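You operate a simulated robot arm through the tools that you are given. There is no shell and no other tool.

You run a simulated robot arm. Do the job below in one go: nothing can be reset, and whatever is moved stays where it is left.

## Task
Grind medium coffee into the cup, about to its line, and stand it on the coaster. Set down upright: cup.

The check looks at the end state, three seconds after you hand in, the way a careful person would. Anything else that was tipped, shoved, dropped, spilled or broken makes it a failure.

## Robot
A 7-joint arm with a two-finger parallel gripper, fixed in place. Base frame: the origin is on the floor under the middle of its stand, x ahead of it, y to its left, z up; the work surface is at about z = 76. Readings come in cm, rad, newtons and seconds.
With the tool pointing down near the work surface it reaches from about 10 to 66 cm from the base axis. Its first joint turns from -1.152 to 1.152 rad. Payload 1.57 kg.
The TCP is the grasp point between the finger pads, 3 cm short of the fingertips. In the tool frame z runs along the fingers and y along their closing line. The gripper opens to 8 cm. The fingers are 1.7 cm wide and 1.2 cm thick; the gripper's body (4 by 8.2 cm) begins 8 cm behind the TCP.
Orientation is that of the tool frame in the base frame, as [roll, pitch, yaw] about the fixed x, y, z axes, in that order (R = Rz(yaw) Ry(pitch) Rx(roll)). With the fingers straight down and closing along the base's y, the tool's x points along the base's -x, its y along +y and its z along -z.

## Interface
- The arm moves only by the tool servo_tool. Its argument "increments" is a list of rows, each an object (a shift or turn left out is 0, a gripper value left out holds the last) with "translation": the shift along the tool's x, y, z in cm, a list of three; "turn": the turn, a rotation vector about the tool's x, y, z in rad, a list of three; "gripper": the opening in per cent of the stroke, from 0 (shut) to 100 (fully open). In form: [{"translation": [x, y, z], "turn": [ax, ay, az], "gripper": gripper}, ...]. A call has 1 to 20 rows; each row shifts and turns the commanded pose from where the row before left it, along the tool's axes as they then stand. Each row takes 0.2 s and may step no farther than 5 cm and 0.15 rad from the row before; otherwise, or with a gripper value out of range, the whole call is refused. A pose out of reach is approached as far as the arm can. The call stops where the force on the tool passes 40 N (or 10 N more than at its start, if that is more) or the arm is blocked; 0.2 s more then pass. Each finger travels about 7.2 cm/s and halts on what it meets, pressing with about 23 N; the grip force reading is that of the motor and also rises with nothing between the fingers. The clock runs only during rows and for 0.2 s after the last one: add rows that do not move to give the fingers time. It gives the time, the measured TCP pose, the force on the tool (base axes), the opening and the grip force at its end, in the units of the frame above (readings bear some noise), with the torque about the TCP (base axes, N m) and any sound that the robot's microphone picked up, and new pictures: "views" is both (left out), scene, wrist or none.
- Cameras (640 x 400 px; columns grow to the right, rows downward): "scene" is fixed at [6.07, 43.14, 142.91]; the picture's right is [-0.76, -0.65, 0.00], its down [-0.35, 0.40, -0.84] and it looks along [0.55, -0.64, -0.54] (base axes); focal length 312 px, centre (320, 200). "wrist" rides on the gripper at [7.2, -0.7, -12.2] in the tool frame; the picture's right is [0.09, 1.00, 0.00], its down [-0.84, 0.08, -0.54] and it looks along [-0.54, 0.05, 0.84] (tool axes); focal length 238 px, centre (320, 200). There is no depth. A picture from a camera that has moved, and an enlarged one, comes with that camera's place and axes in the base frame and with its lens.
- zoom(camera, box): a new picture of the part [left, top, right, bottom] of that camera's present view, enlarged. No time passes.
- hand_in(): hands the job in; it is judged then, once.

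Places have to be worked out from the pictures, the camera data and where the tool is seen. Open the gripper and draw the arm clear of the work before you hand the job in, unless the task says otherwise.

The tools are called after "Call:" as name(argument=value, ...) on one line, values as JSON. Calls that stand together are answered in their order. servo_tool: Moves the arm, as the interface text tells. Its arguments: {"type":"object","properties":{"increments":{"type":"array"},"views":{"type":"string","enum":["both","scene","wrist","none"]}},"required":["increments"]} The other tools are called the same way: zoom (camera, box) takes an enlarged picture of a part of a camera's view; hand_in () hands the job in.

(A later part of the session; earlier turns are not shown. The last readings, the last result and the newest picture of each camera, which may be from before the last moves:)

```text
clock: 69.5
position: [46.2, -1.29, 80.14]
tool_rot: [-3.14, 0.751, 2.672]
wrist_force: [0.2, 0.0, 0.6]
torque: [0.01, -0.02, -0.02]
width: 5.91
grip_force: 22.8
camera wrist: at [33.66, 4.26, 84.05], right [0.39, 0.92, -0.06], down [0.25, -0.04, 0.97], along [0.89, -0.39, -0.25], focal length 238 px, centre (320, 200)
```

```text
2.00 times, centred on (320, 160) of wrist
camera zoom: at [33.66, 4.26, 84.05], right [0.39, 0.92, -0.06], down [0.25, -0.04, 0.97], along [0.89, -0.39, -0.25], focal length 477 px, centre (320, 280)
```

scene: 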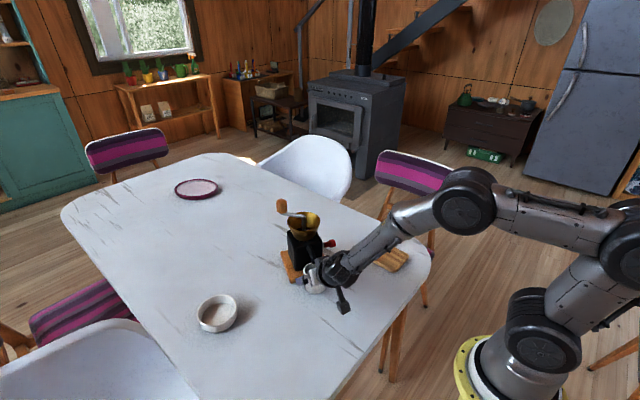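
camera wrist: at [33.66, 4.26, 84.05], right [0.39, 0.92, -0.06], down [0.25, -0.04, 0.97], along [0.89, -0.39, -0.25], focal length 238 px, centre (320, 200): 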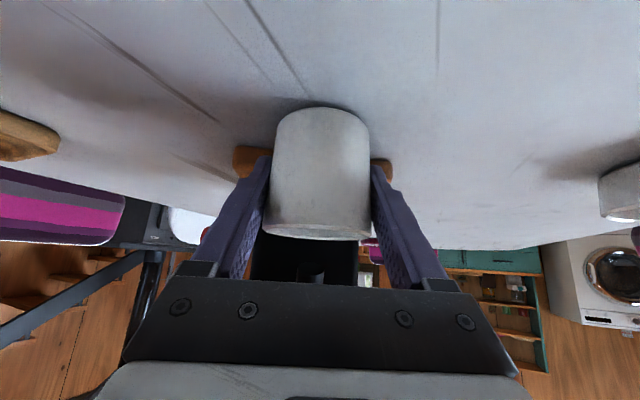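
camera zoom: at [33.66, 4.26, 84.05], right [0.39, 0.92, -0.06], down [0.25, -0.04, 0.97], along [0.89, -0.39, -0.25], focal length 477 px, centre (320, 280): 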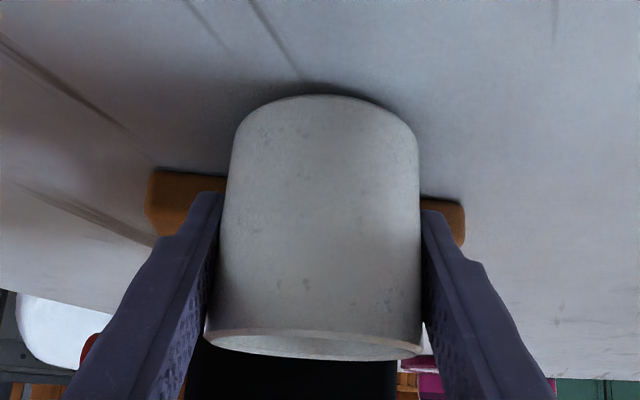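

Gripped firmly. Slow 0.5 cm test lift, staying below the spout outlet.

Call:
servo_tool(increments=[{"translation": [-0.068, 0, -0.073]}, {"translation": [-0.068, 0, -0.073]}, {"translation": [-0.068, 0, -0.073]}, {"translation": [-0.068, 0, -0.073]}, {"translation": [-0.068, 0, -0.073]}, {}, {}], views="wrist")

Call:
zoom(camera="wrist", box=[180, 60, 460, 260])

Call:
zoom(camera="scene", box=[270, 220, 360, 300])

```text
clock: 71.1
position: [46.09, -1.26, 80.65]
tool_rot: [-3.141, 0.749, 2.675]
wrist_force: [-0.9, -0.2, -1.1]
torque: [0.01, 0.0, 0.02]
width: 5.9
grip_force: 23.2
camera wrist: at [33.64, 4.28, 84.54], right [0.39, 0.92, -0.06], down [0.25, -0.04, 0.97], along [0.89, -0.39, -0.25], focal length 238 px, centre (320, 200)
```

wrist: 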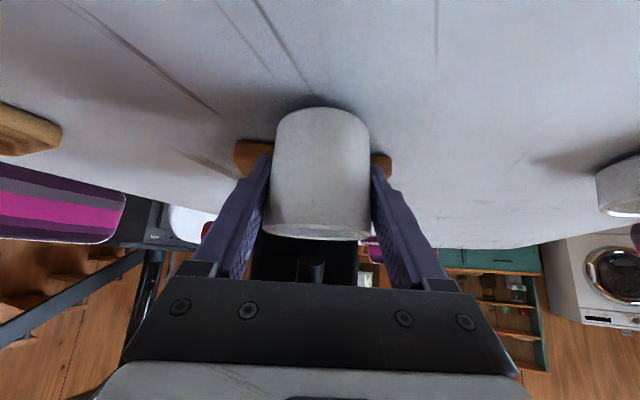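

```text
2.00 times, centred on (320, 160) of wrist
camera zoom: at [33.64, 4.28, 84.54], right [0.39, 0.92, -0.06], down [0.25, -0.04, 0.97], along [0.89, -0.39, -0.25], focal length 477 px, centre (320, 280)
```

zoom: 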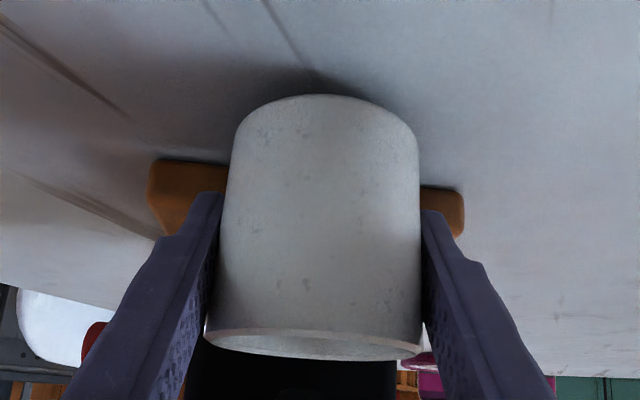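

```text
5.00 times, centred on (315, 260) of scene
camera zoom: at [6.07, 43.14, 142.91], right [-0.76, -0.65, 0.0], down [-0.35, 0.4, -0.84], along [0.55, -0.64, -0.54], focal length 1562 px, centre (345, -100)
```

zoom: 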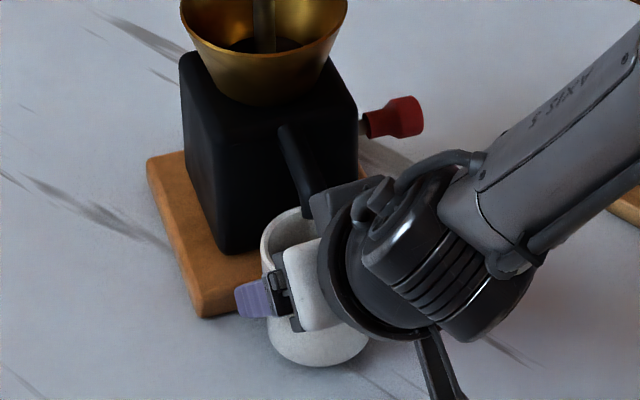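

The cup is lifted and stable. I'll draw it straight out from under the spout, slowly.

Call:
servo_tool(increments=[{"translation": [0.22, 0, -0.205]}, {"translation": [0.366, 0, -0.341]}, {"translation": [0.366, 0, -0.341]}, {"translation": [0.366, 0, -0.341]}, {"translation": [0.366, 0, -0.341]}, {"translation": [0.366, 0, -0.341]}, {"translation": [0.366, 0, -0.341]}, {"translation": [0.366, 0, -0.341]}, {"translation": [0.366, 0, -0.341]}, {"translation": [0.366, 0, -0.341]}, {"translation": [0.366, 0, -0.341]}, {"translation": [0.366, 0, -0.341]}, {"translation": [0.22, 0, -0.205]}, {}])

Call:
zoom(camera="wrist", box=[180, 60, 460, 260])

Call:
zoom(camera="scene", box=[260, 190, 420, 310])

```text
clock: 74.1
position: [40.73, 1.41, 80.53]
tool_rot: [3.141, 0.75, 2.674]
wrist_force: [0.4, 0.6, -0.5]
torque: [-0.01, 0.01, 0.0]
width: 5.92
grip_force: 22.6
camera wrist: at [28.21, 7.06, 84.47], right [0.39, 0.92, -0.06], down [0.25, -0.04, 0.97], along [0.89, -0.39, -0.25], focal length 238 px, centre (320, 200)
```

scene: 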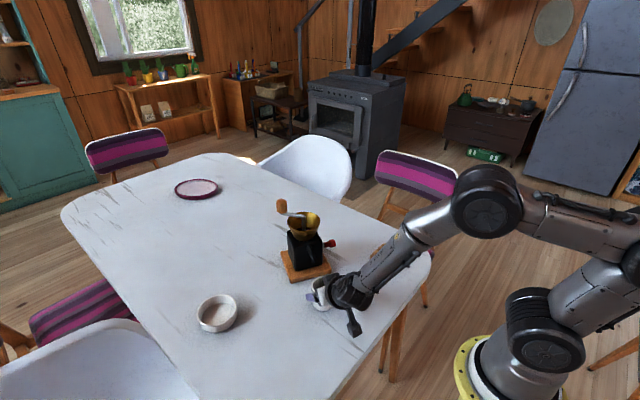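
wrist: 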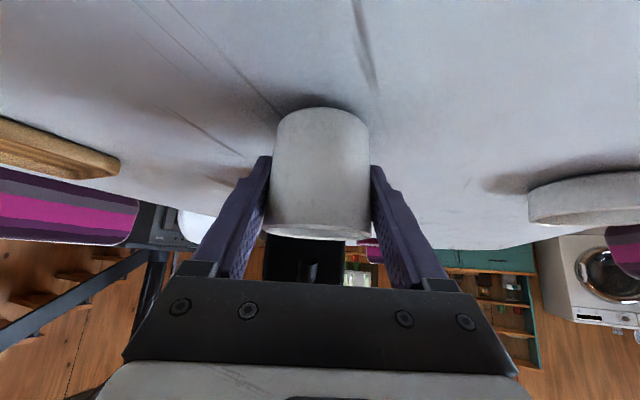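

```text
2.00 times, centred on (320, 160) of wrist
camera zoom: at [28.21, 7.06, 84.47], right [0.39, 0.92, -0.06], down [0.25, -0.04, 0.97], along [0.89, -0.39, -0.25], focal length 477 px, centre (320, 280)
```

zoom: 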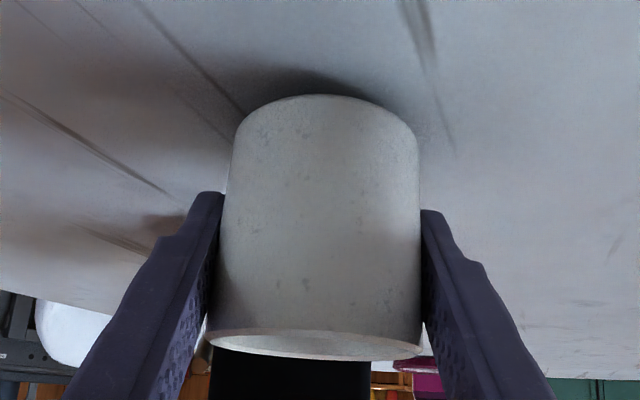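

```text
3.33 times, centred on (340, 250) of scene
camera zoom: at [6.07, 43.14, 142.91], right [-0.76, -0.65, 0.0], down [-0.35, 0.4, -0.84], along [0.55, -0.64, -0.54], focal length 1042 px, centre (253, 33)
```

zoom: 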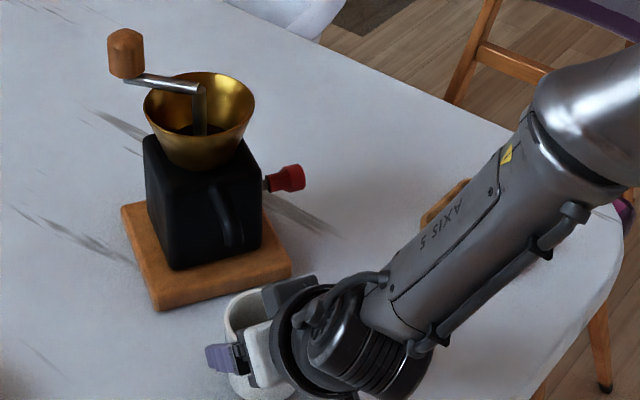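

The cup is clear of the spout and the grip hasn't slipped. Now lifting about 4 cm, slowly, and checking again.

Call:
servo_tool(increments=[{"translation": [-0.1, 0, -0.107]}, {"translation": [-0.2, 0, -0.215]}, {"translation": [-0.273, 0, -0.293]}, {"translation": [-0.273, 0, -0.293]}, {"translation": [-0.273, 0, -0.293]}, {"translation": [-0.273, 0, -0.293]}, {"translation": [-0.273, 0, -0.293]}, {"translation": [-0.273, 0, -0.293]}, {"translation": [-0.273, 0, -0.293]}, {"translation": [-0.273, 0, -0.293]}, {"translation": [-0.273, 0, -0.293]}, {"translation": [-0.1, 0, -0.107]}, {}])

Call:
zoom(camera="wrist", box=[180, 60, 460, 260])

Call:
zoom(camera="scene", box=[300, 200, 430, 320])

```text
clock: 76.9
position: [40.66, 1.49, 84.86]
tool_rot: [-3.141, 0.749, 2.674]
wrist_force: [-0.5, 0.3, -0.8]
torque: [0.01, 0.01, 0.02]
width: 5.9
grip_force: 23.0
camera wrist: at [28.19, 7.05, 88.66], right [0.39, 0.92, -0.06], down [0.25, -0.04, 0.97], along [0.89, -0.39, -0.25], focal length 238 px, centre (320, 200)
```

scene: 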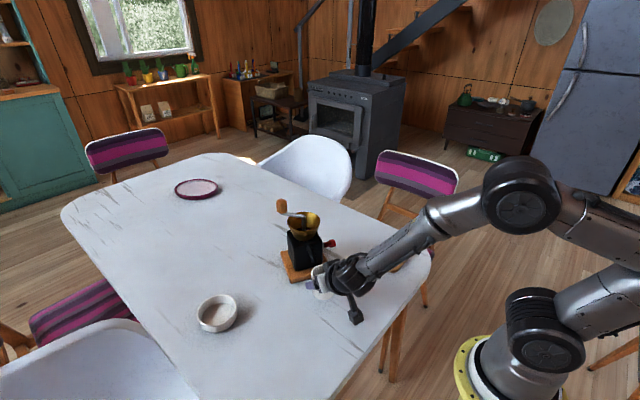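
wrist: 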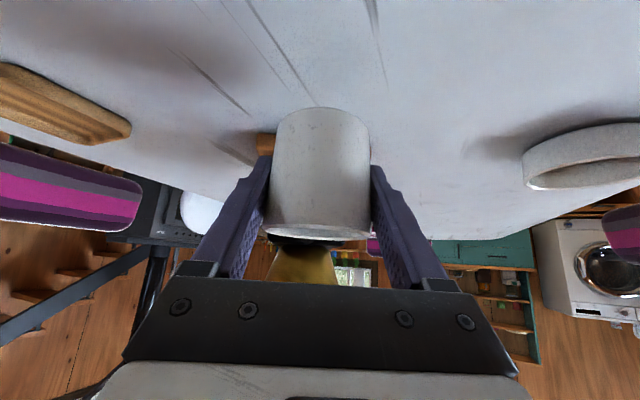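

```text
2.00 times, centred on (320, 160) of wrist
camera zoom: at [28.19, 7.05, 88.66], right [0.39, 0.92, -0.06], down [0.25, -0.04, 0.97], along [0.89, -0.39, -0.25], focal length 477 px, centre (320, 280)
```

zoom: 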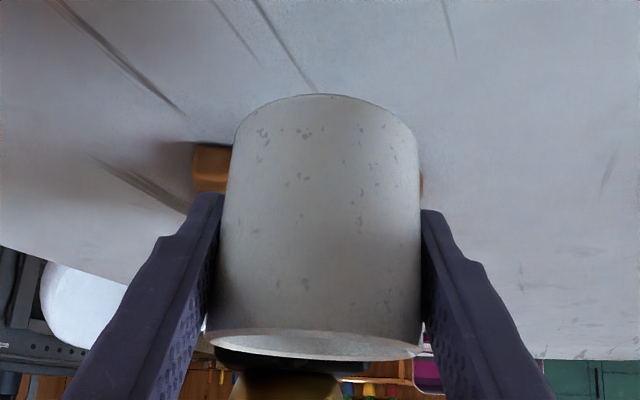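

```text
3.33 times, centred on (365, 260) of scene
camera zoom: at [6.07, 43.14, 142.91], right [-0.76, -0.65, 0.0], down [-0.35, 0.4, -0.84], along [0.55, -0.64, -0.54], focal length 1042 px, centre (170, 0)
```

zoom: 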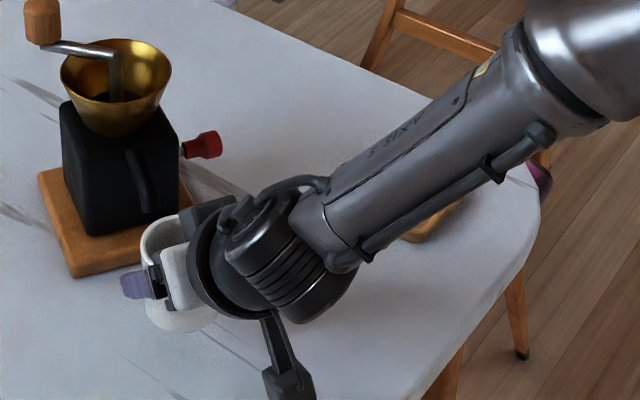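

The cup is still held, with its bottom about 4.7 cm above the table. I'll carry it gently toward the coaster at about (36.0, -24.6).

Call:
servo_tool(increments=[{"translation": [-0.061, -0.288, 0.057]}, {"translation": [-0.123, -0.576, 0.114]}, {"translation": [-0.2045, -0.96, 0.1906]}, {"translation": [-0.2045, -0.96, 0.1906]}, {"translation": [-0.2045, -0.96, 0.1906]}, {"translation": [-0.2045, -0.96, 0.1906]}, {"translation": [-0.2045, -0.96, 0.1906]}, {"translation": [-0.2045, -0.96, 0.1906]}, {"translation": [-0.2045, -0.96, 0.1906]}, {"translation": [-0.2045, -0.96, 0.1906]}, {"translation": [-0.2045, -0.96, 0.1906]}, {"translation": [-0.2045, -0.96, 0.1906]}, {"translation": [-0.2045, -0.96, 0.1906]}, {"translation": [-0.2045, -0.96, 0.1906]}, {"translation": [-0.2045, -0.96, 0.1906]}, {"translation": [-0.2045, -0.96, 0.1906]}, {"translation": [-0.2045, -0.96, 0.1906]}, {"translation": [-0.123, -0.576, 0.114]}, {"translation": [-0.061, -0.288, 0.057]}])

Call:
zoom(camera="wrist", box=[180, 40, 460, 260])

Call:
zoom(camera="scene", box=[320, 190, 440, 310])

```text
clock: 80.9
position: [37.55, -14.96, 84.71]
tool_rot: [3.141, 0.749, 2.673]
wrist_force: [0.2, -1.0, -1.0]
torque: [-0.02, -0.01, 0.01]
width: 5.87
grip_force: 22.7
camera wrist: at [25.06, -9.47, 88.59], right [0.39, 0.92, -0.06], down [0.25, -0.04, 0.97], along [0.89, -0.39, -0.25], focal length 238 px, centre (320, 200)
```

scene: 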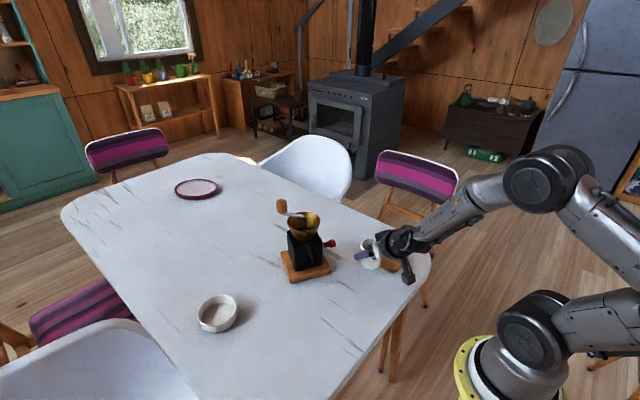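
wrist: 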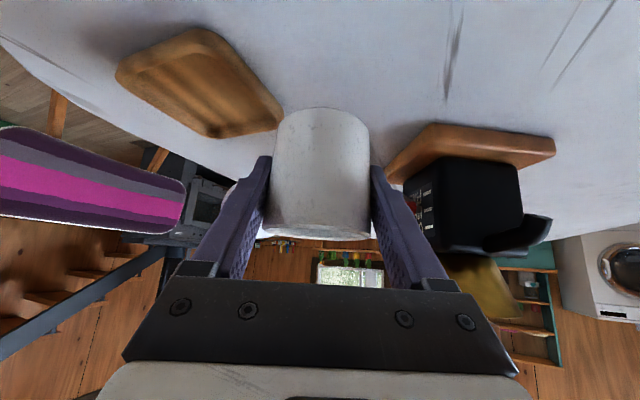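

```text
1.82 times, centred on (320, 150) of wrist
camera zoom: at [25.06, -9.47, 88.59], right [0.39, 0.92, -0.06], down [0.25, -0.04, 0.97], along [0.89, -0.39, -0.25], focal length 433 px, centre (320, 291)
```

zoom: 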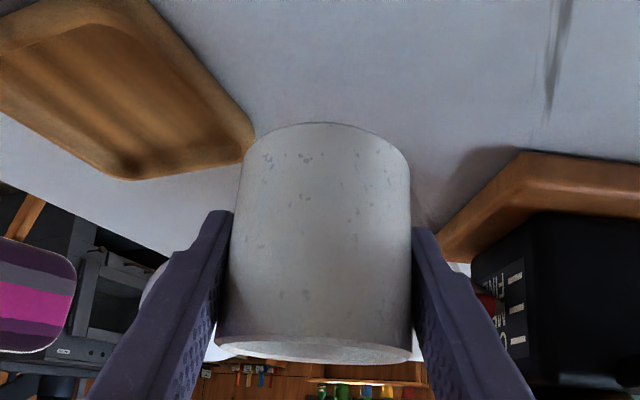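

```text
3.33 times, centred on (380, 250) of scene
camera zoom: at [6.07, 43.14, 142.91], right [-0.76, -0.65, 0.0], down [-0.35, 0.41, -0.84], along [0.55, -0.64, -0.54], focal length 1042 px, centre (120, 33)
```

zoom: 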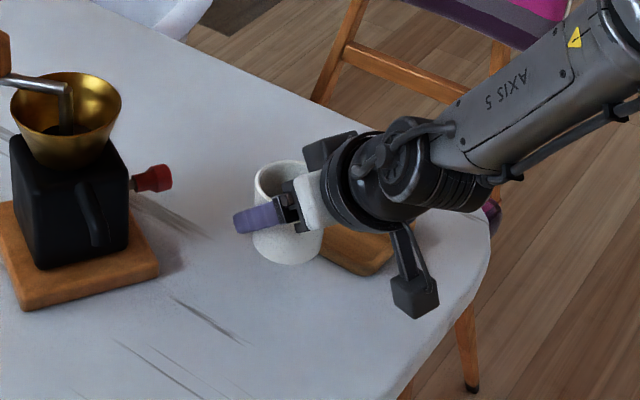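

The coaster appears about 8.5 cm square, centred near (35.9, -24.4). Continuing the carry for the remaining 9.5 cm.

Call:
servo_tool(increments=[{"translation": [-0.075, -0.367, 0.07]}, {"translation": [-0.131, -0.642, 0.122]}, {"translation": [-0.1874, -0.917, 0.1746]}, {"translation": [-0.1874, -0.917, 0.1746]}, {"translation": [-0.1874, -0.917, 0.1746]}, {"translation": [-0.1874, -0.917, 0.1746]}, {"translation": [-0.1874, -0.917, 0.1746]}, {"translation": [-0.1874, -0.917, 0.1746]}, {"translation": [-0.1874, -0.917, 0.1746]}, {"translation": [-0.1874, -0.917, 0.1746]}, {"translation": [-0.094, -0.459, 0.087]}, {"translation": [-0.075, -0.367, 0.07]}, {}, {}])

Call:
zoom(camera="wrist", box=[180, 40, 460, 260])

Call:
zoom(camera="scene", box=[330, 190, 450, 310])

```text
clock: 83.9
position: [38.79, -19.62, 87.06]
tool_rot: [-3.132, 0.747, 2.675]
wrist_force: [0.3, 0.5, -1.3]
torque: [-0.01, 0.0, -0.03]
width: 5.87
grip_force: 23.1
out of reach, approached as far as the arm can: row 4, 5, 6, 7, 8, 9, 10, 11
camera wrist: at [26.41, -13.98, 91.03], right [0.39, 0.92, -0.07], down [0.26, -0.04, 0.97], along [0.88, -0.4, -0.25], focal length 238 px, centre (320, 200)
```

scene: 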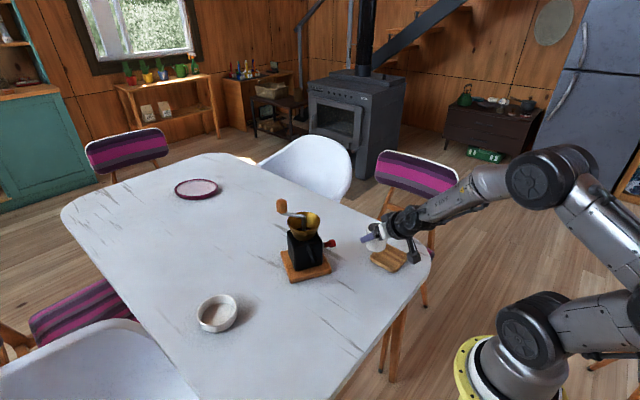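
wrist: 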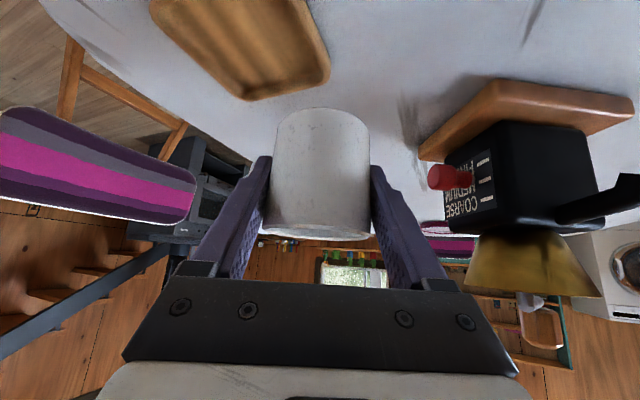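

```text
1.82 times, centred on (320, 150) of wrist
camera zoom: at [26.41, -13.98, 91.03], right [0.39, 0.92, -0.07], down [0.26, -0.04, 0.97], along [0.88, -0.4, -0.25], focal length 433 px, centre (320, 291)
```

zoom: 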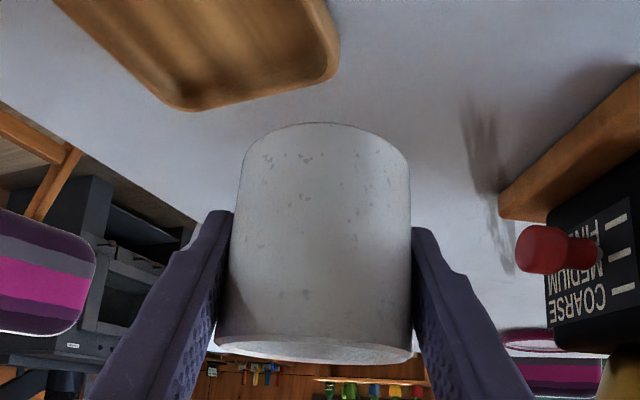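

```text
3.33 times, centred on (390, 250) of scene
camera zoom: at [6.07, 43.14, 142.91], right [-0.76, -0.65, 0.0], down [-0.35, 0.41, -0.84], along [0.55, -0.64, -0.54], focal length 1042 px, centre (87, 33)
```

zoom: 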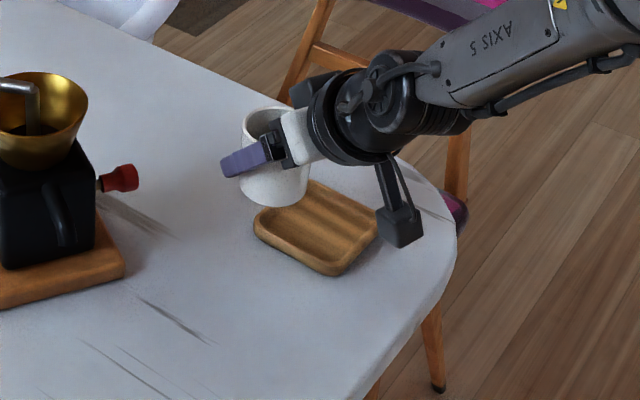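

The arm ran into a joint limit in this orientation (the wrist is too close to the base), but the cup is still held upright. I'll make a tiny safe back-off to confirm the commanded pose follows the measured one before re-yawing.

Call:
servo_tool(increments=[{"translation": [0, 0.05, 0]}], views="none")

```text
clock: 84.3
position: [38.57, -19.65, 86.82]
tool_rot: [-3.126, 0.736, 2.673]
wrist_force: [0.1, -1.0, -1.2]
torque: [0.0, 0.02, 0.01]
width: 5.89
grip_force: 23.0
```

Call:
servo_tool(increments=[{"translation": [0, 0.05, 0]}, {}], views="wrist")

```text
clock: 84.9
position: [38.84, -19.56, 86.97]
tool_rot: [-3.134, 0.748, 2.675]
wrist_force: [-0.1, 0.3, -1.5]
torque: [0.03, 0.06, 0.01]
width: 5.89
grip_force: 23.3
camera wrist: at [26.37, -13.99, 90.98], right [0.39, 0.92, -0.07], down [0.26, -0.04, 0.97], along [0.88, -0.4, -0.25], focal length 238 px, centre (320, 200)
```

wrist: 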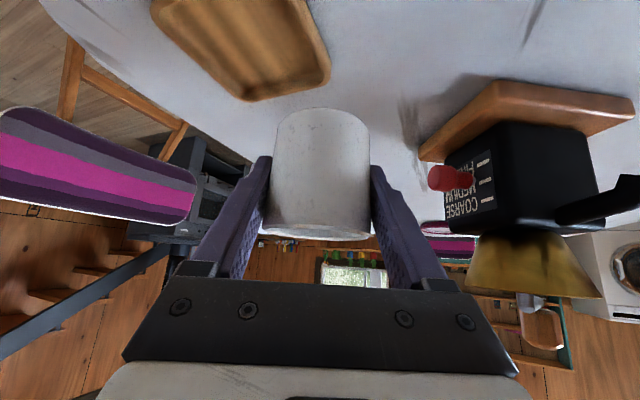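

Call:
servo_tool(increments=[{"translation": [0.094, 0.459, -0.087]}, {"translation": [0.094, 0.459, -0.087]}, {}], views="wrist")

```text
clock: 85.7
position: [38.9, -18.74, 87.0]
tool_rot: [3.14, 0.751, 2.673]
wrist_force: [0.5, -0.1, -1.9]
torque: [-0.04, -0.03, -0.01]
width: 5.88
grip_force: 22.8
camera wrist: at [26.44, -13.24, 90.91], right [0.39, 0.92, -0.06], down [0.25, -0.04, 0.97], along [0.89, -0.39, -0.25], focal length 238 px, centre (320, 200)
```

wrist: 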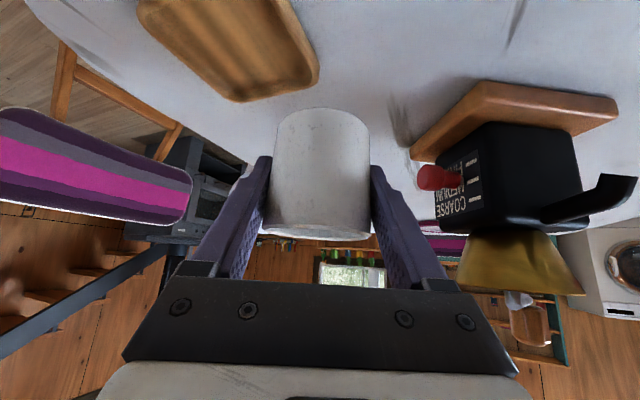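

The commanded pose follows the measured one and the orientation is exact again. I'll now yaw about the vertical axis, keeping the cup upright, so the wrist stays farther from the base.

Call:
servo_tool(increments=[{"turn": [-0.0273, 0, -0.0293]}, {"turn": [-0.0546, 0, -0.0586]}, {"turn": [-0.0631, 0, -0.0677]}, {"turn": [-0.0631, 0, -0.0677]}, {"turn": [-0.0631, 0, -0.0677]}, {"turn": [-0.0631, 0, -0.0677]}, {"turn": [-0.0631, 0, -0.0677]}, {"turn": [-0.0631, 0, -0.0677]}, {"turn": [-0.0631, 0, -0.0677]}, {"turn": [-0.0631, 0, -0.0677]}, {"turn": [-0.0437, 0, -0.0469]}, {}])

Call:
zoom(camera="wrist", box=[180, 40, 460, 260])

Call:
zoom(camera="scene", box=[330, 190, 450, 310])

```text
clock: 88.3
position: [39.5, -16.97, 87.47]
tool_rot: [3.125, 0.711, -2.811]
wrist_force: [0.5, -0.7, -2.0]
torque: [-0.04, -0.01, -0.02]
width: 5.91
grip_force: 22.5
out of reach, approached as far as the arm can: row 1, 2, 3
camera wrist: at [26.98, -22.19, 91.86], right [-0.4, 0.92, -0.05], down [0.24, 0.15, 0.96], along [0.88, 0.37, -0.28], focal length 238 px, centre (320, 200)
```

scene: 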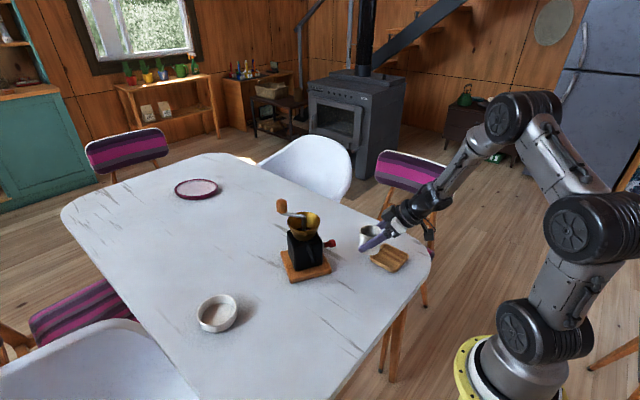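
wrist: 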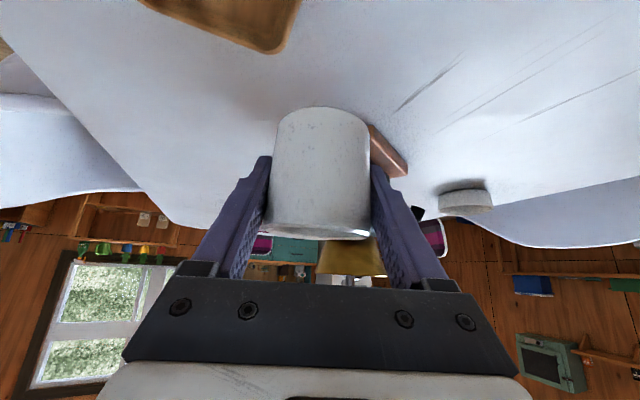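

```text
1.82 times, centred on (320, 150) of wrist
camera zoom: at [26.98, -22.19, 91.86], right [-0.4, 0.92, -0.05], down [0.24, 0.15, 0.96], along [0.88, 0.37, -0.28], focal length 433 px, centre (320, 291)
```

zoom: 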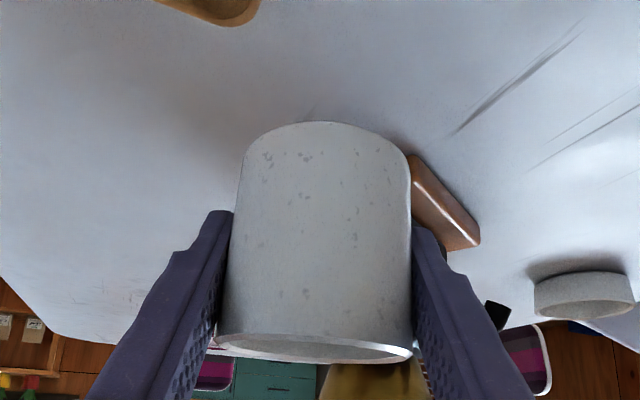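

```text
3.33 times, centred on (390, 250) of scene
camera zoom: at [6.07, 43.14, 142.91], right [-0.76, -0.65, 0.0], down [-0.35, 0.41, -0.84], along [0.55, -0.64, -0.54], focal length 1042 px, centre (87, 33)
```

zoom: 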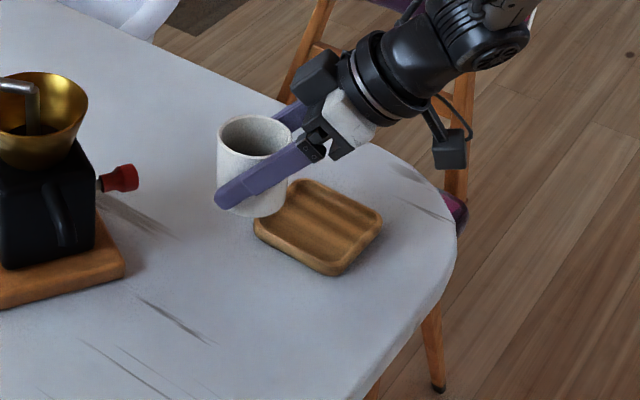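

The cup is still held but tilts about 2° from the limit-constrained steps (pitch 0.711, roll 3.125). I'll level the tool exactly and yaw a little further to gain reach margin.

Call:
servo_tool(increments=[{"turn": [0.008, -0.02, 0]}, {"turn": [0.0086, -0.019, 0]}, {"turn": [-0.0341, 0, -0.0366]}, {"turn": [-0.0546, 0, -0.0586]}, {"turn": [-0.0546, 0, -0.0586]}, {"turn": [-0.0341, 0, -0.0366]}, {}])

Call:
zoom(camera="scene", box=[350, 210, 430, 290])

Call:
zoom(camera="wrist", box=[180, 40, 460, 260])

```text
clock: 89.9
position: [39.4, -17.02, 87.38]
tool_rot: [-3.142, 0.751, -2.551]
wrist_force: [0.4, -0.2, -1.9]
torque: [-0.02, 0.03, 0.0]
width: 5.89
grip_force: 23.7
camera wrist: at [28.45, -25.14, 91.31], right [-0.61, 0.79, -0.06], down [0.16, 0.2, 0.97], along [0.78, 0.58, -0.25], focal length 238 px, centre (320, 200)
```

scene: 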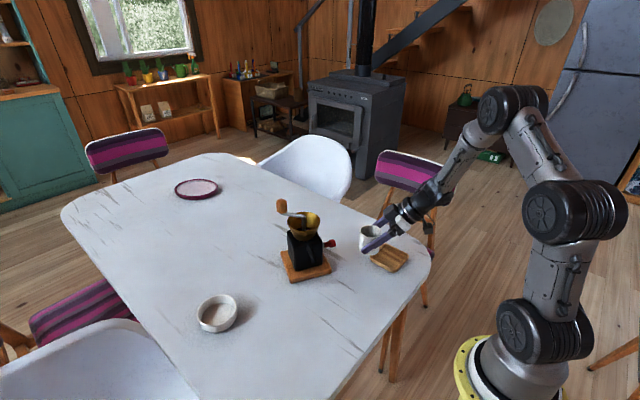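
wrist: 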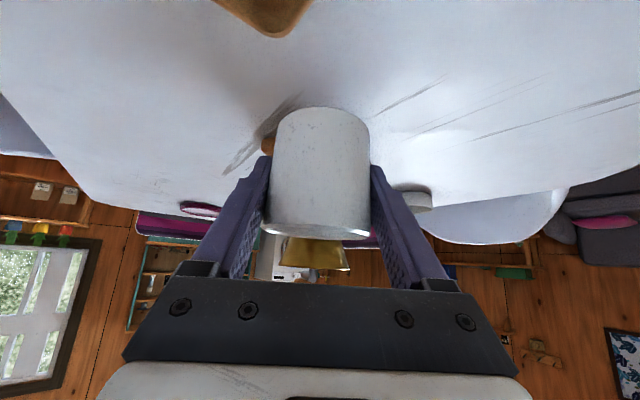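

```text
5.00 times, centred on (390, 250) of scene
camera zoom: at [6.07, 43.14, 142.91], right [-0.76, -0.65, 0.0], down [-0.35, 0.41, -0.84], along [0.55, -0.64, -0.54], focal length 1562 px, centre (-30, -50)
```

zoom: 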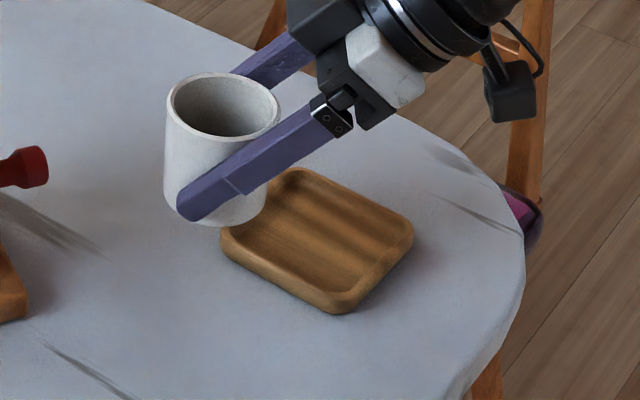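

```text
1.82 times, centred on (320, 150) of wrist
camera zoom: at [28.45, -25.14, 91.31], right [-0.61, 0.79, -0.06], down [0.16, 0.2, 0.97], along [0.78, 0.58, -0.25], focal length 433 px, centre (320, 291)
```

zoom: 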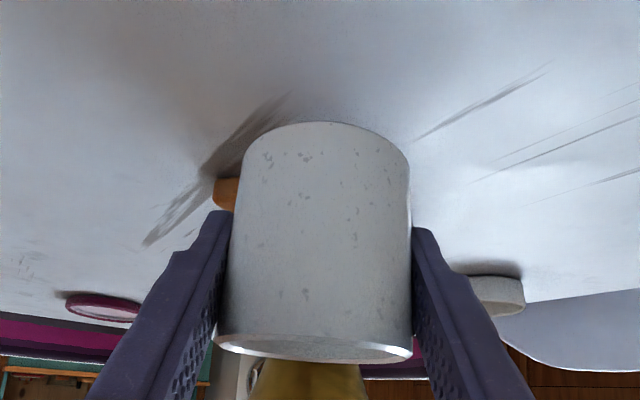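

The tool is level again. Let me verify the coffee is still fine inside the cup and get a precise look at the coaster.

Call:
zoom(camera="scene", box=[358, 222, 382, 240])

Call:
zoom(camera="scene", box=[360, 235, 420, 275])

```text
16.00 times, centred on (370, 231) of scene
camera zoom: at [6.07, 43.14, 142.91], right [-0.76, -0.65, 0.0], down [-0.35, 0.41, -0.84], along [0.55, -0.64, -0.54], focal length 5000 px, centre (-480, -296)
```

zoom: 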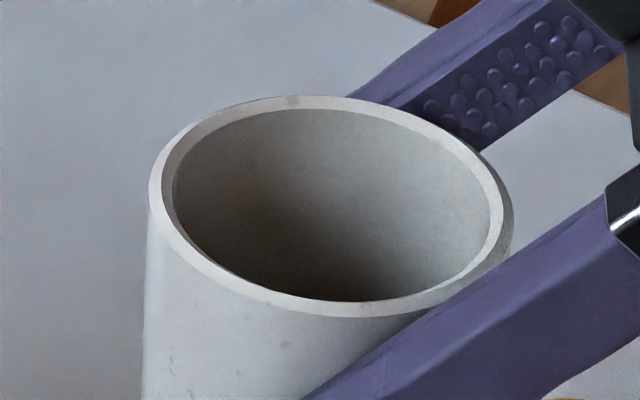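

```text
10.00 times, centred on (390, 255) of scene
camera zoom: at [6.07, 43.14, 142.91], right [-0.76, -0.65, 0.0], down [-0.35, 0.41, -0.84], along [0.55, -0.64, -0.54], focal length 3125 px, centre (-380, -350)
```

zoom: 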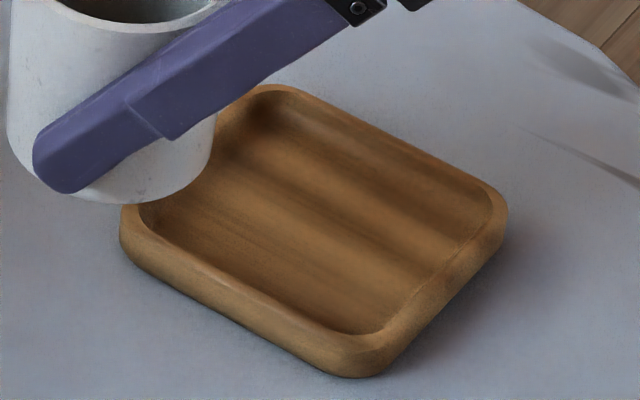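

Cup centre coincides with the TCP at (39.5, -17.0), and the coaster centre is about (36.05, -24.45). Moving the cup over the coaster at this height.

Call:
servo_tool(increments=[{"translation": [0.2535, -0.2155, -0.236]}, {"translation": [0.456, -0.388, -0.425]}, {"translation": [0.608, -0.517, -0.566]}, {"translation": [0.608, -0.517, -0.566]}, {"translation": [0.608, -0.517, -0.566]}, {"translation": [0.608, -0.517, -0.566]}, {"translation": [0.608, -0.517, -0.566]}, {"translation": [0.608, -0.517, -0.566]}, {"translation": [0.456, -0.388, -0.425]}, {"translation": [0.2535, -0.2155, -0.236]}, {}])

Call:
zoom(camera="scene", box=[350, 210, 430, 290])

Call:
zoom(camera="wrist", box=[180, 40, 460, 260])

```text
clock: 92.3
position: [35.96, -24.38, 87.31]
tool_rot: [3.14, 0.751, -2.554]
wrist_force: [0.2, 0.5, -1.1]
torque: [-0.02, 0.0, 0.01]
width: 5.9
grip_force: 22.7
camera wrist: at [25.04, -32.55, 91.3], right [-0.61, 0.79, -0.06], down [0.16, 0.2, 0.97], along [0.78, 0.58, -0.25], focal length 238 px, centre (320, 200)
```

scene: 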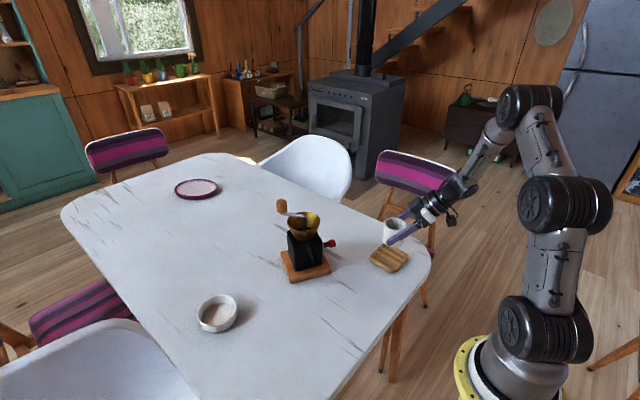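
wrist: 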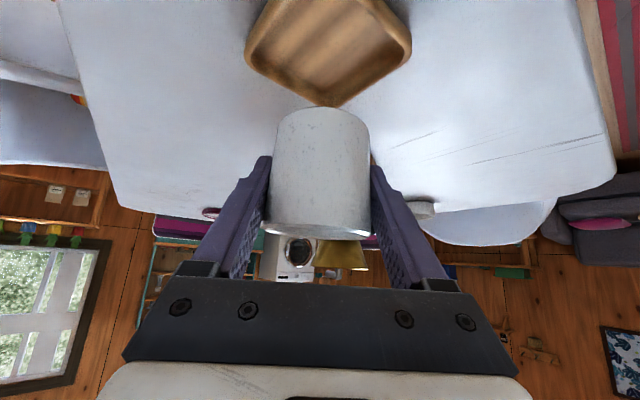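

```text
5.00 times, centred on (390, 250) of scene
camera zoom: at [6.07, 43.14, 142.91], right [-0.76, -0.65, 0.0], down [-0.35, 0.41, -0.84], along [0.55, -0.64, -0.54], focal length 1562 px, centre (-30, -50)
```

zoom: 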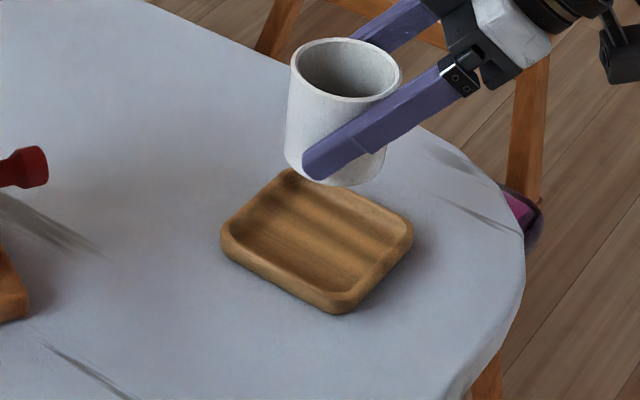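

```text
1.82 times, centred on (320, 150) of wrist
camera zoom: at [25.04, -32.55, 91.3], right [-0.61, 0.79, -0.06], down [0.16, 0.2, 0.97], along [0.78, 0.58, -0.25], focal length 433 px, centre (320, 291)
```

zoom: 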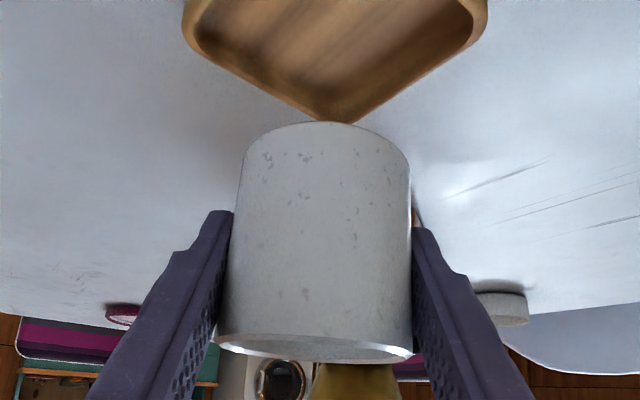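

Nearly over the coaster. Lowering 4.8 cm slowly, to just above the coaster's rim, to compare positions directly.

Call:
servo_tool(increments=[{"translation": [0.136, 0, 0.146]}, {"translation": [0.273, 0, 0.293]}, {"translation": [0.341, 0, 0.366]}, {"translation": [0.341, 0, 0.366]}, {"translation": [0.341, 0, 0.366]}, {"translation": [0.341, 0, 0.366]}, {"translation": [0.341, 0, 0.366]}, {"translation": [0.341, 0, 0.366]}, {"translation": [0.341, 0, 0.366]}, {"translation": [0.273, 0, 0.293]}, {"translation": [0.136, 0, 0.146]}, {}])

Call:
zoom(camera="scene", box=[350, 210, 430, 290])

Call:
zoom(camera="wrist", box=[180, 40, 460, 260])

```text
clock: 94.9
position: [36.07, -24.48, 82.74]
tool_rot: [3.14, 0.751, -2.554]
wrist_force: [0.0, -0.1, -0.6]
torque: [0.02, -0.03, 0.02]
width: 5.89
grip_force: 23.1
camera wrist: at [25.11, -32.54, 86.56], right [-0.61, 0.79, -0.06], down [0.16, 0.2, 0.97], along [0.78, 0.58, -0.25], focal length 238 px, centre (320, 200)
```

scene: 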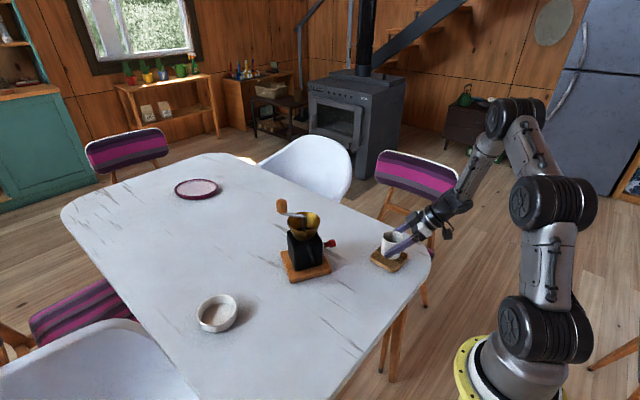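
wrist: 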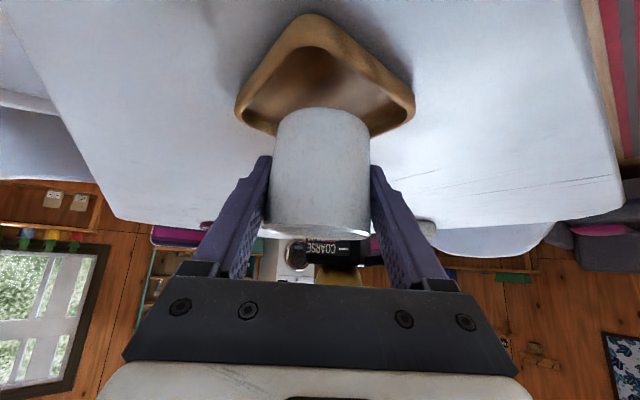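

```text
5.00 times, centred on (390, 250) of scene
camera zoom: at [6.07, 43.14, 142.91], right [-0.76, -0.65, 0.0], down [-0.35, 0.41, -0.84], along [0.55, -0.64, -0.54], focal length 1562 px, centre (-30, -50)
```

zoom: 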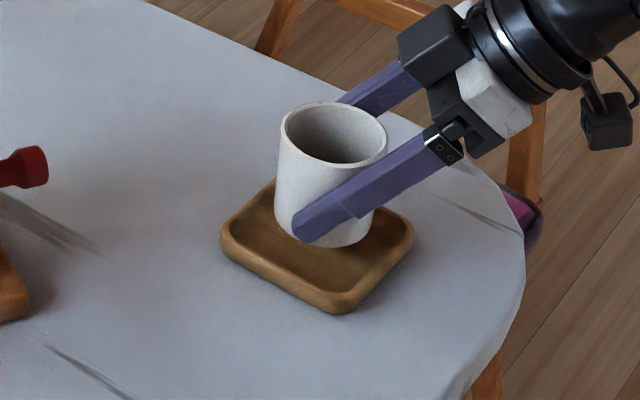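

```text
1.82 times, centred on (320, 150) of wrist
camera zoom: at [25.11, -32.54, 86.56], right [-0.61, 0.79, -0.06], down [0.16, 0.2, 0.97], along [0.78, 0.58, -0.25], focal length 433 px, centre (320, 291)
```

zoom: 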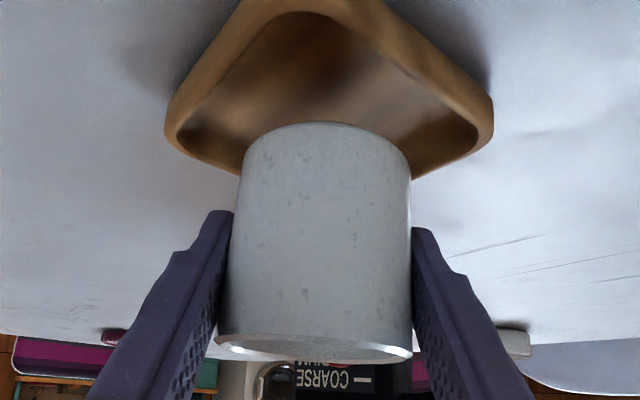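

The cup base is hovering over the coaster; comparing both views, it should shift about 0.4 cm toward -y to be centred. I'll make that correction, then lower 1.2 cm slowly.

Call:
servo_tool(increments=[{"translation": [0.08, -0.166, -0.076]}, {"translation": [0.083, -0.166, -0.076]}, {}, {"translation": [0.136, 0, 0.146]}, {"translation": [0.136, 0, 0.146]}, {"translation": [0.136, 0, 0.146]}, {"translation": [0.136, 0, 0.146]}, {"translation": [0.136, 0, 0.146]}, {"translation": [0.136, 0, 0.146]}, {}])

Call:
zoom(camera="scene", box=[360, 225, 420, 275])

Call:
zoom(camera="wrist", box=[180, 40, 460, 260])

```text
clock: 97.1
position: [36.01, -24.85, 81.34]
tool_rot: [3.14, 0.751, -2.553]
wrist_force: [0.3, 0.7, -1.6]
torque: [0.02, 0.01, -0.01]
width: 5.89
grip_force: 23.2
camera wrist: at [25.11, -32.99, 85.36], right [-0.61, 0.79, -0.06], down [0.16, 0.2, 0.97], along [0.78, 0.58, -0.25], focal length 238 px, centre (320, 200)
```

scene: 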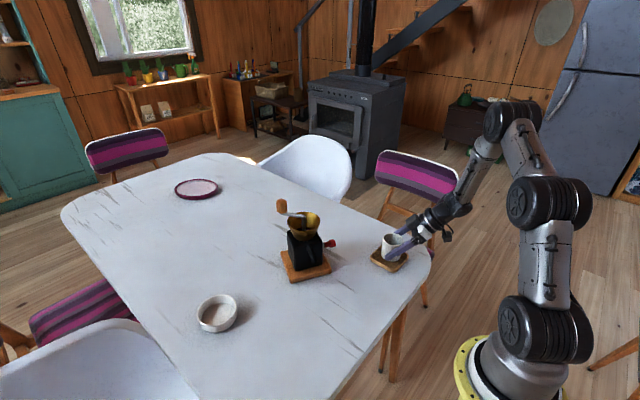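
wrist: 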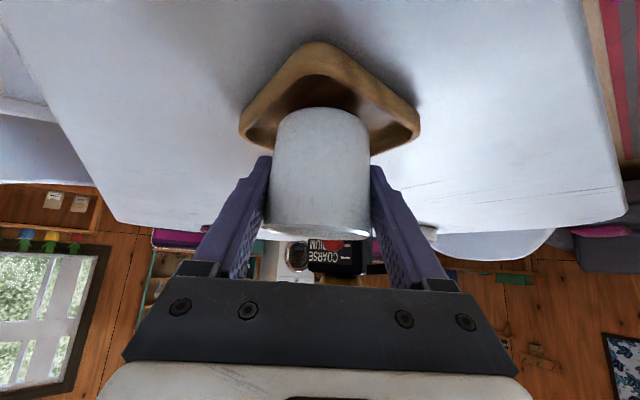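

```text
8.00 times, centred on (390, 250) of scene
camera zoom: at [6.07, 43.14, 142.91], right [-0.76, -0.65, 0.0], down [-0.35, 0.41, -0.84], along [0.55, -0.64, -0.54], focal length 2500 px, centre (-240, -200)
```

zoom: 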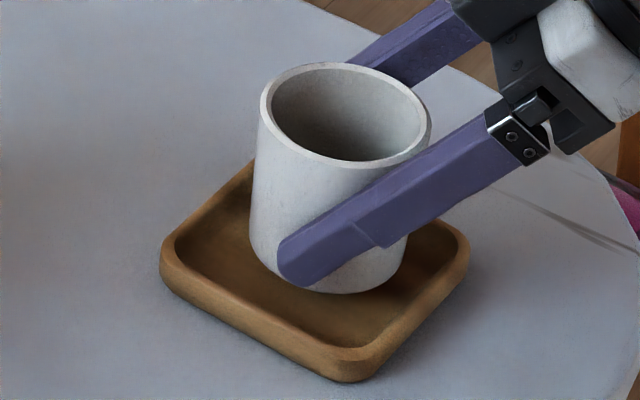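

```text
1.82 times, centred on (320, 150) of wrist
camera zoom: at [25.11, -32.99, 85.36], right [-0.61, 0.79, -0.06], down [0.16, 0.2, 0.97], along [0.78, 0.58, -0.25], focal length 433 px, centre (320, 291)
```

zoom: 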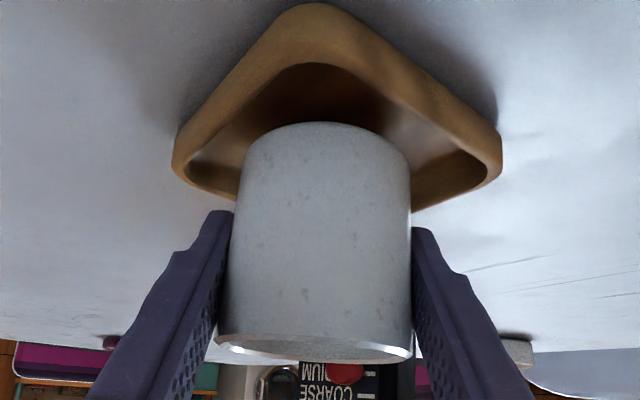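

The cup is centred inside the coaster's rim and about 0.4 cm above its floor. Lowering the last bit in 1 mm steps while watching the force.

Call:
servo_tool(increments=[{"translation": [0.068, 0, 0.073]}, {"translation": [0.068, 0, 0.073]}, {"translation": [0.068, 0, 0.073]}, {}], views="wrist")

Call:
zoom(camera="scene", box=[360, 225, 420, 275])

```text
clock: 98.1
position: [36.03, -24.9, 81.21]
tool_rot: [3.139, 0.75, -2.554]
wrist_force: [-0.5, 0.6, -1.1]
torque: [0.02, 0.01, 0.04]
width: 5.89
grip_force: 23.1
camera wrist: at [25.1, -32.98, 85.04], right [-0.61, 0.79, -0.06], down [0.16, 0.2, 0.97], along [0.78, 0.58, -0.25], focal length 238 px, centre (320, 200)
```

wrist: 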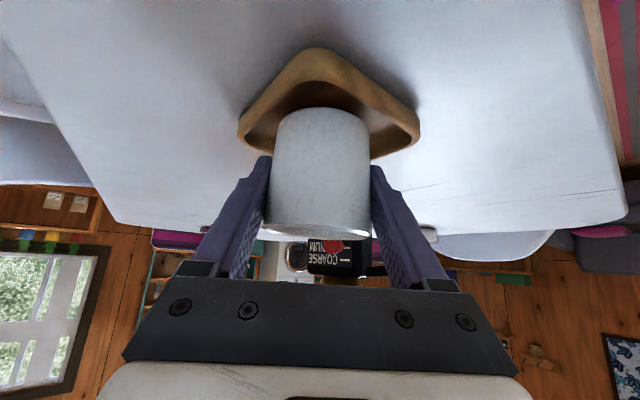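

```text
8.00 times, centred on (390, 250) of scene
camera zoom: at [6.07, 43.14, 142.91], right [-0.76, -0.65, 0.0], down [-0.35, 0.41, -0.84], along [0.55, -0.64, -0.54], focal length 2500 px, centre (-240, -200)
```

zoom: 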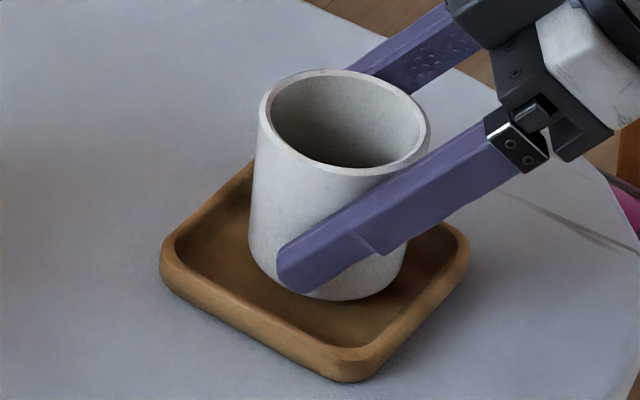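

No contact yet (force still about -1 N). Continuing in 1 mm steps.

Call:
servo_tool(increments=[{"translation": [0.068, 0, 0.073]}, {"translation": [0.068, 0, 0.073]}, {}], views="none")

Call:
zoom(camera="scene", box=[360, 225, 420, 275])

```text
clock: 98.9
position: [36.17, -24.88, 80.83]
tool_rot: [3.14, 0.75, -2.554]
wrist_force: [-0.1, 0.3, -0.9]
torque: [0.0, 0.06, -0.03]
width: 5.85
grip_force: 23.2
```

```text
8.00 times, centred on (390, 250) of scene
camera zoom: at [6.07, 43.14, 142.91], right [-0.76, -0.65, 0.0], down [-0.35, 0.41, -0.84], along [0.55, -0.64, -0.54], focal length 2500 px, centre (-240, -200)
```

zoom: 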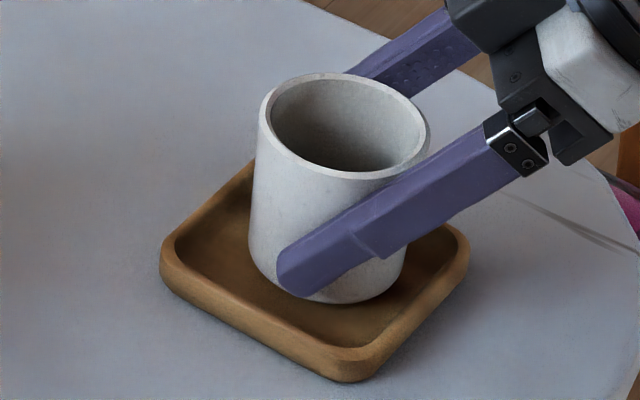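

Call:
servo_tool(increments=[{"translation": [0.068, 0, 0.073]}, {}], views="none")

```text
clock: 99.5
position: [36.14, -24.9, 80.75]
tool_rot: [3.137, 0.75, -2.554]
wrist_force: [-0.2, 0.2, -0.1]
torque: [0.03, 0.01, -0.03]
width: 5.89
grip_force: 22.6
```

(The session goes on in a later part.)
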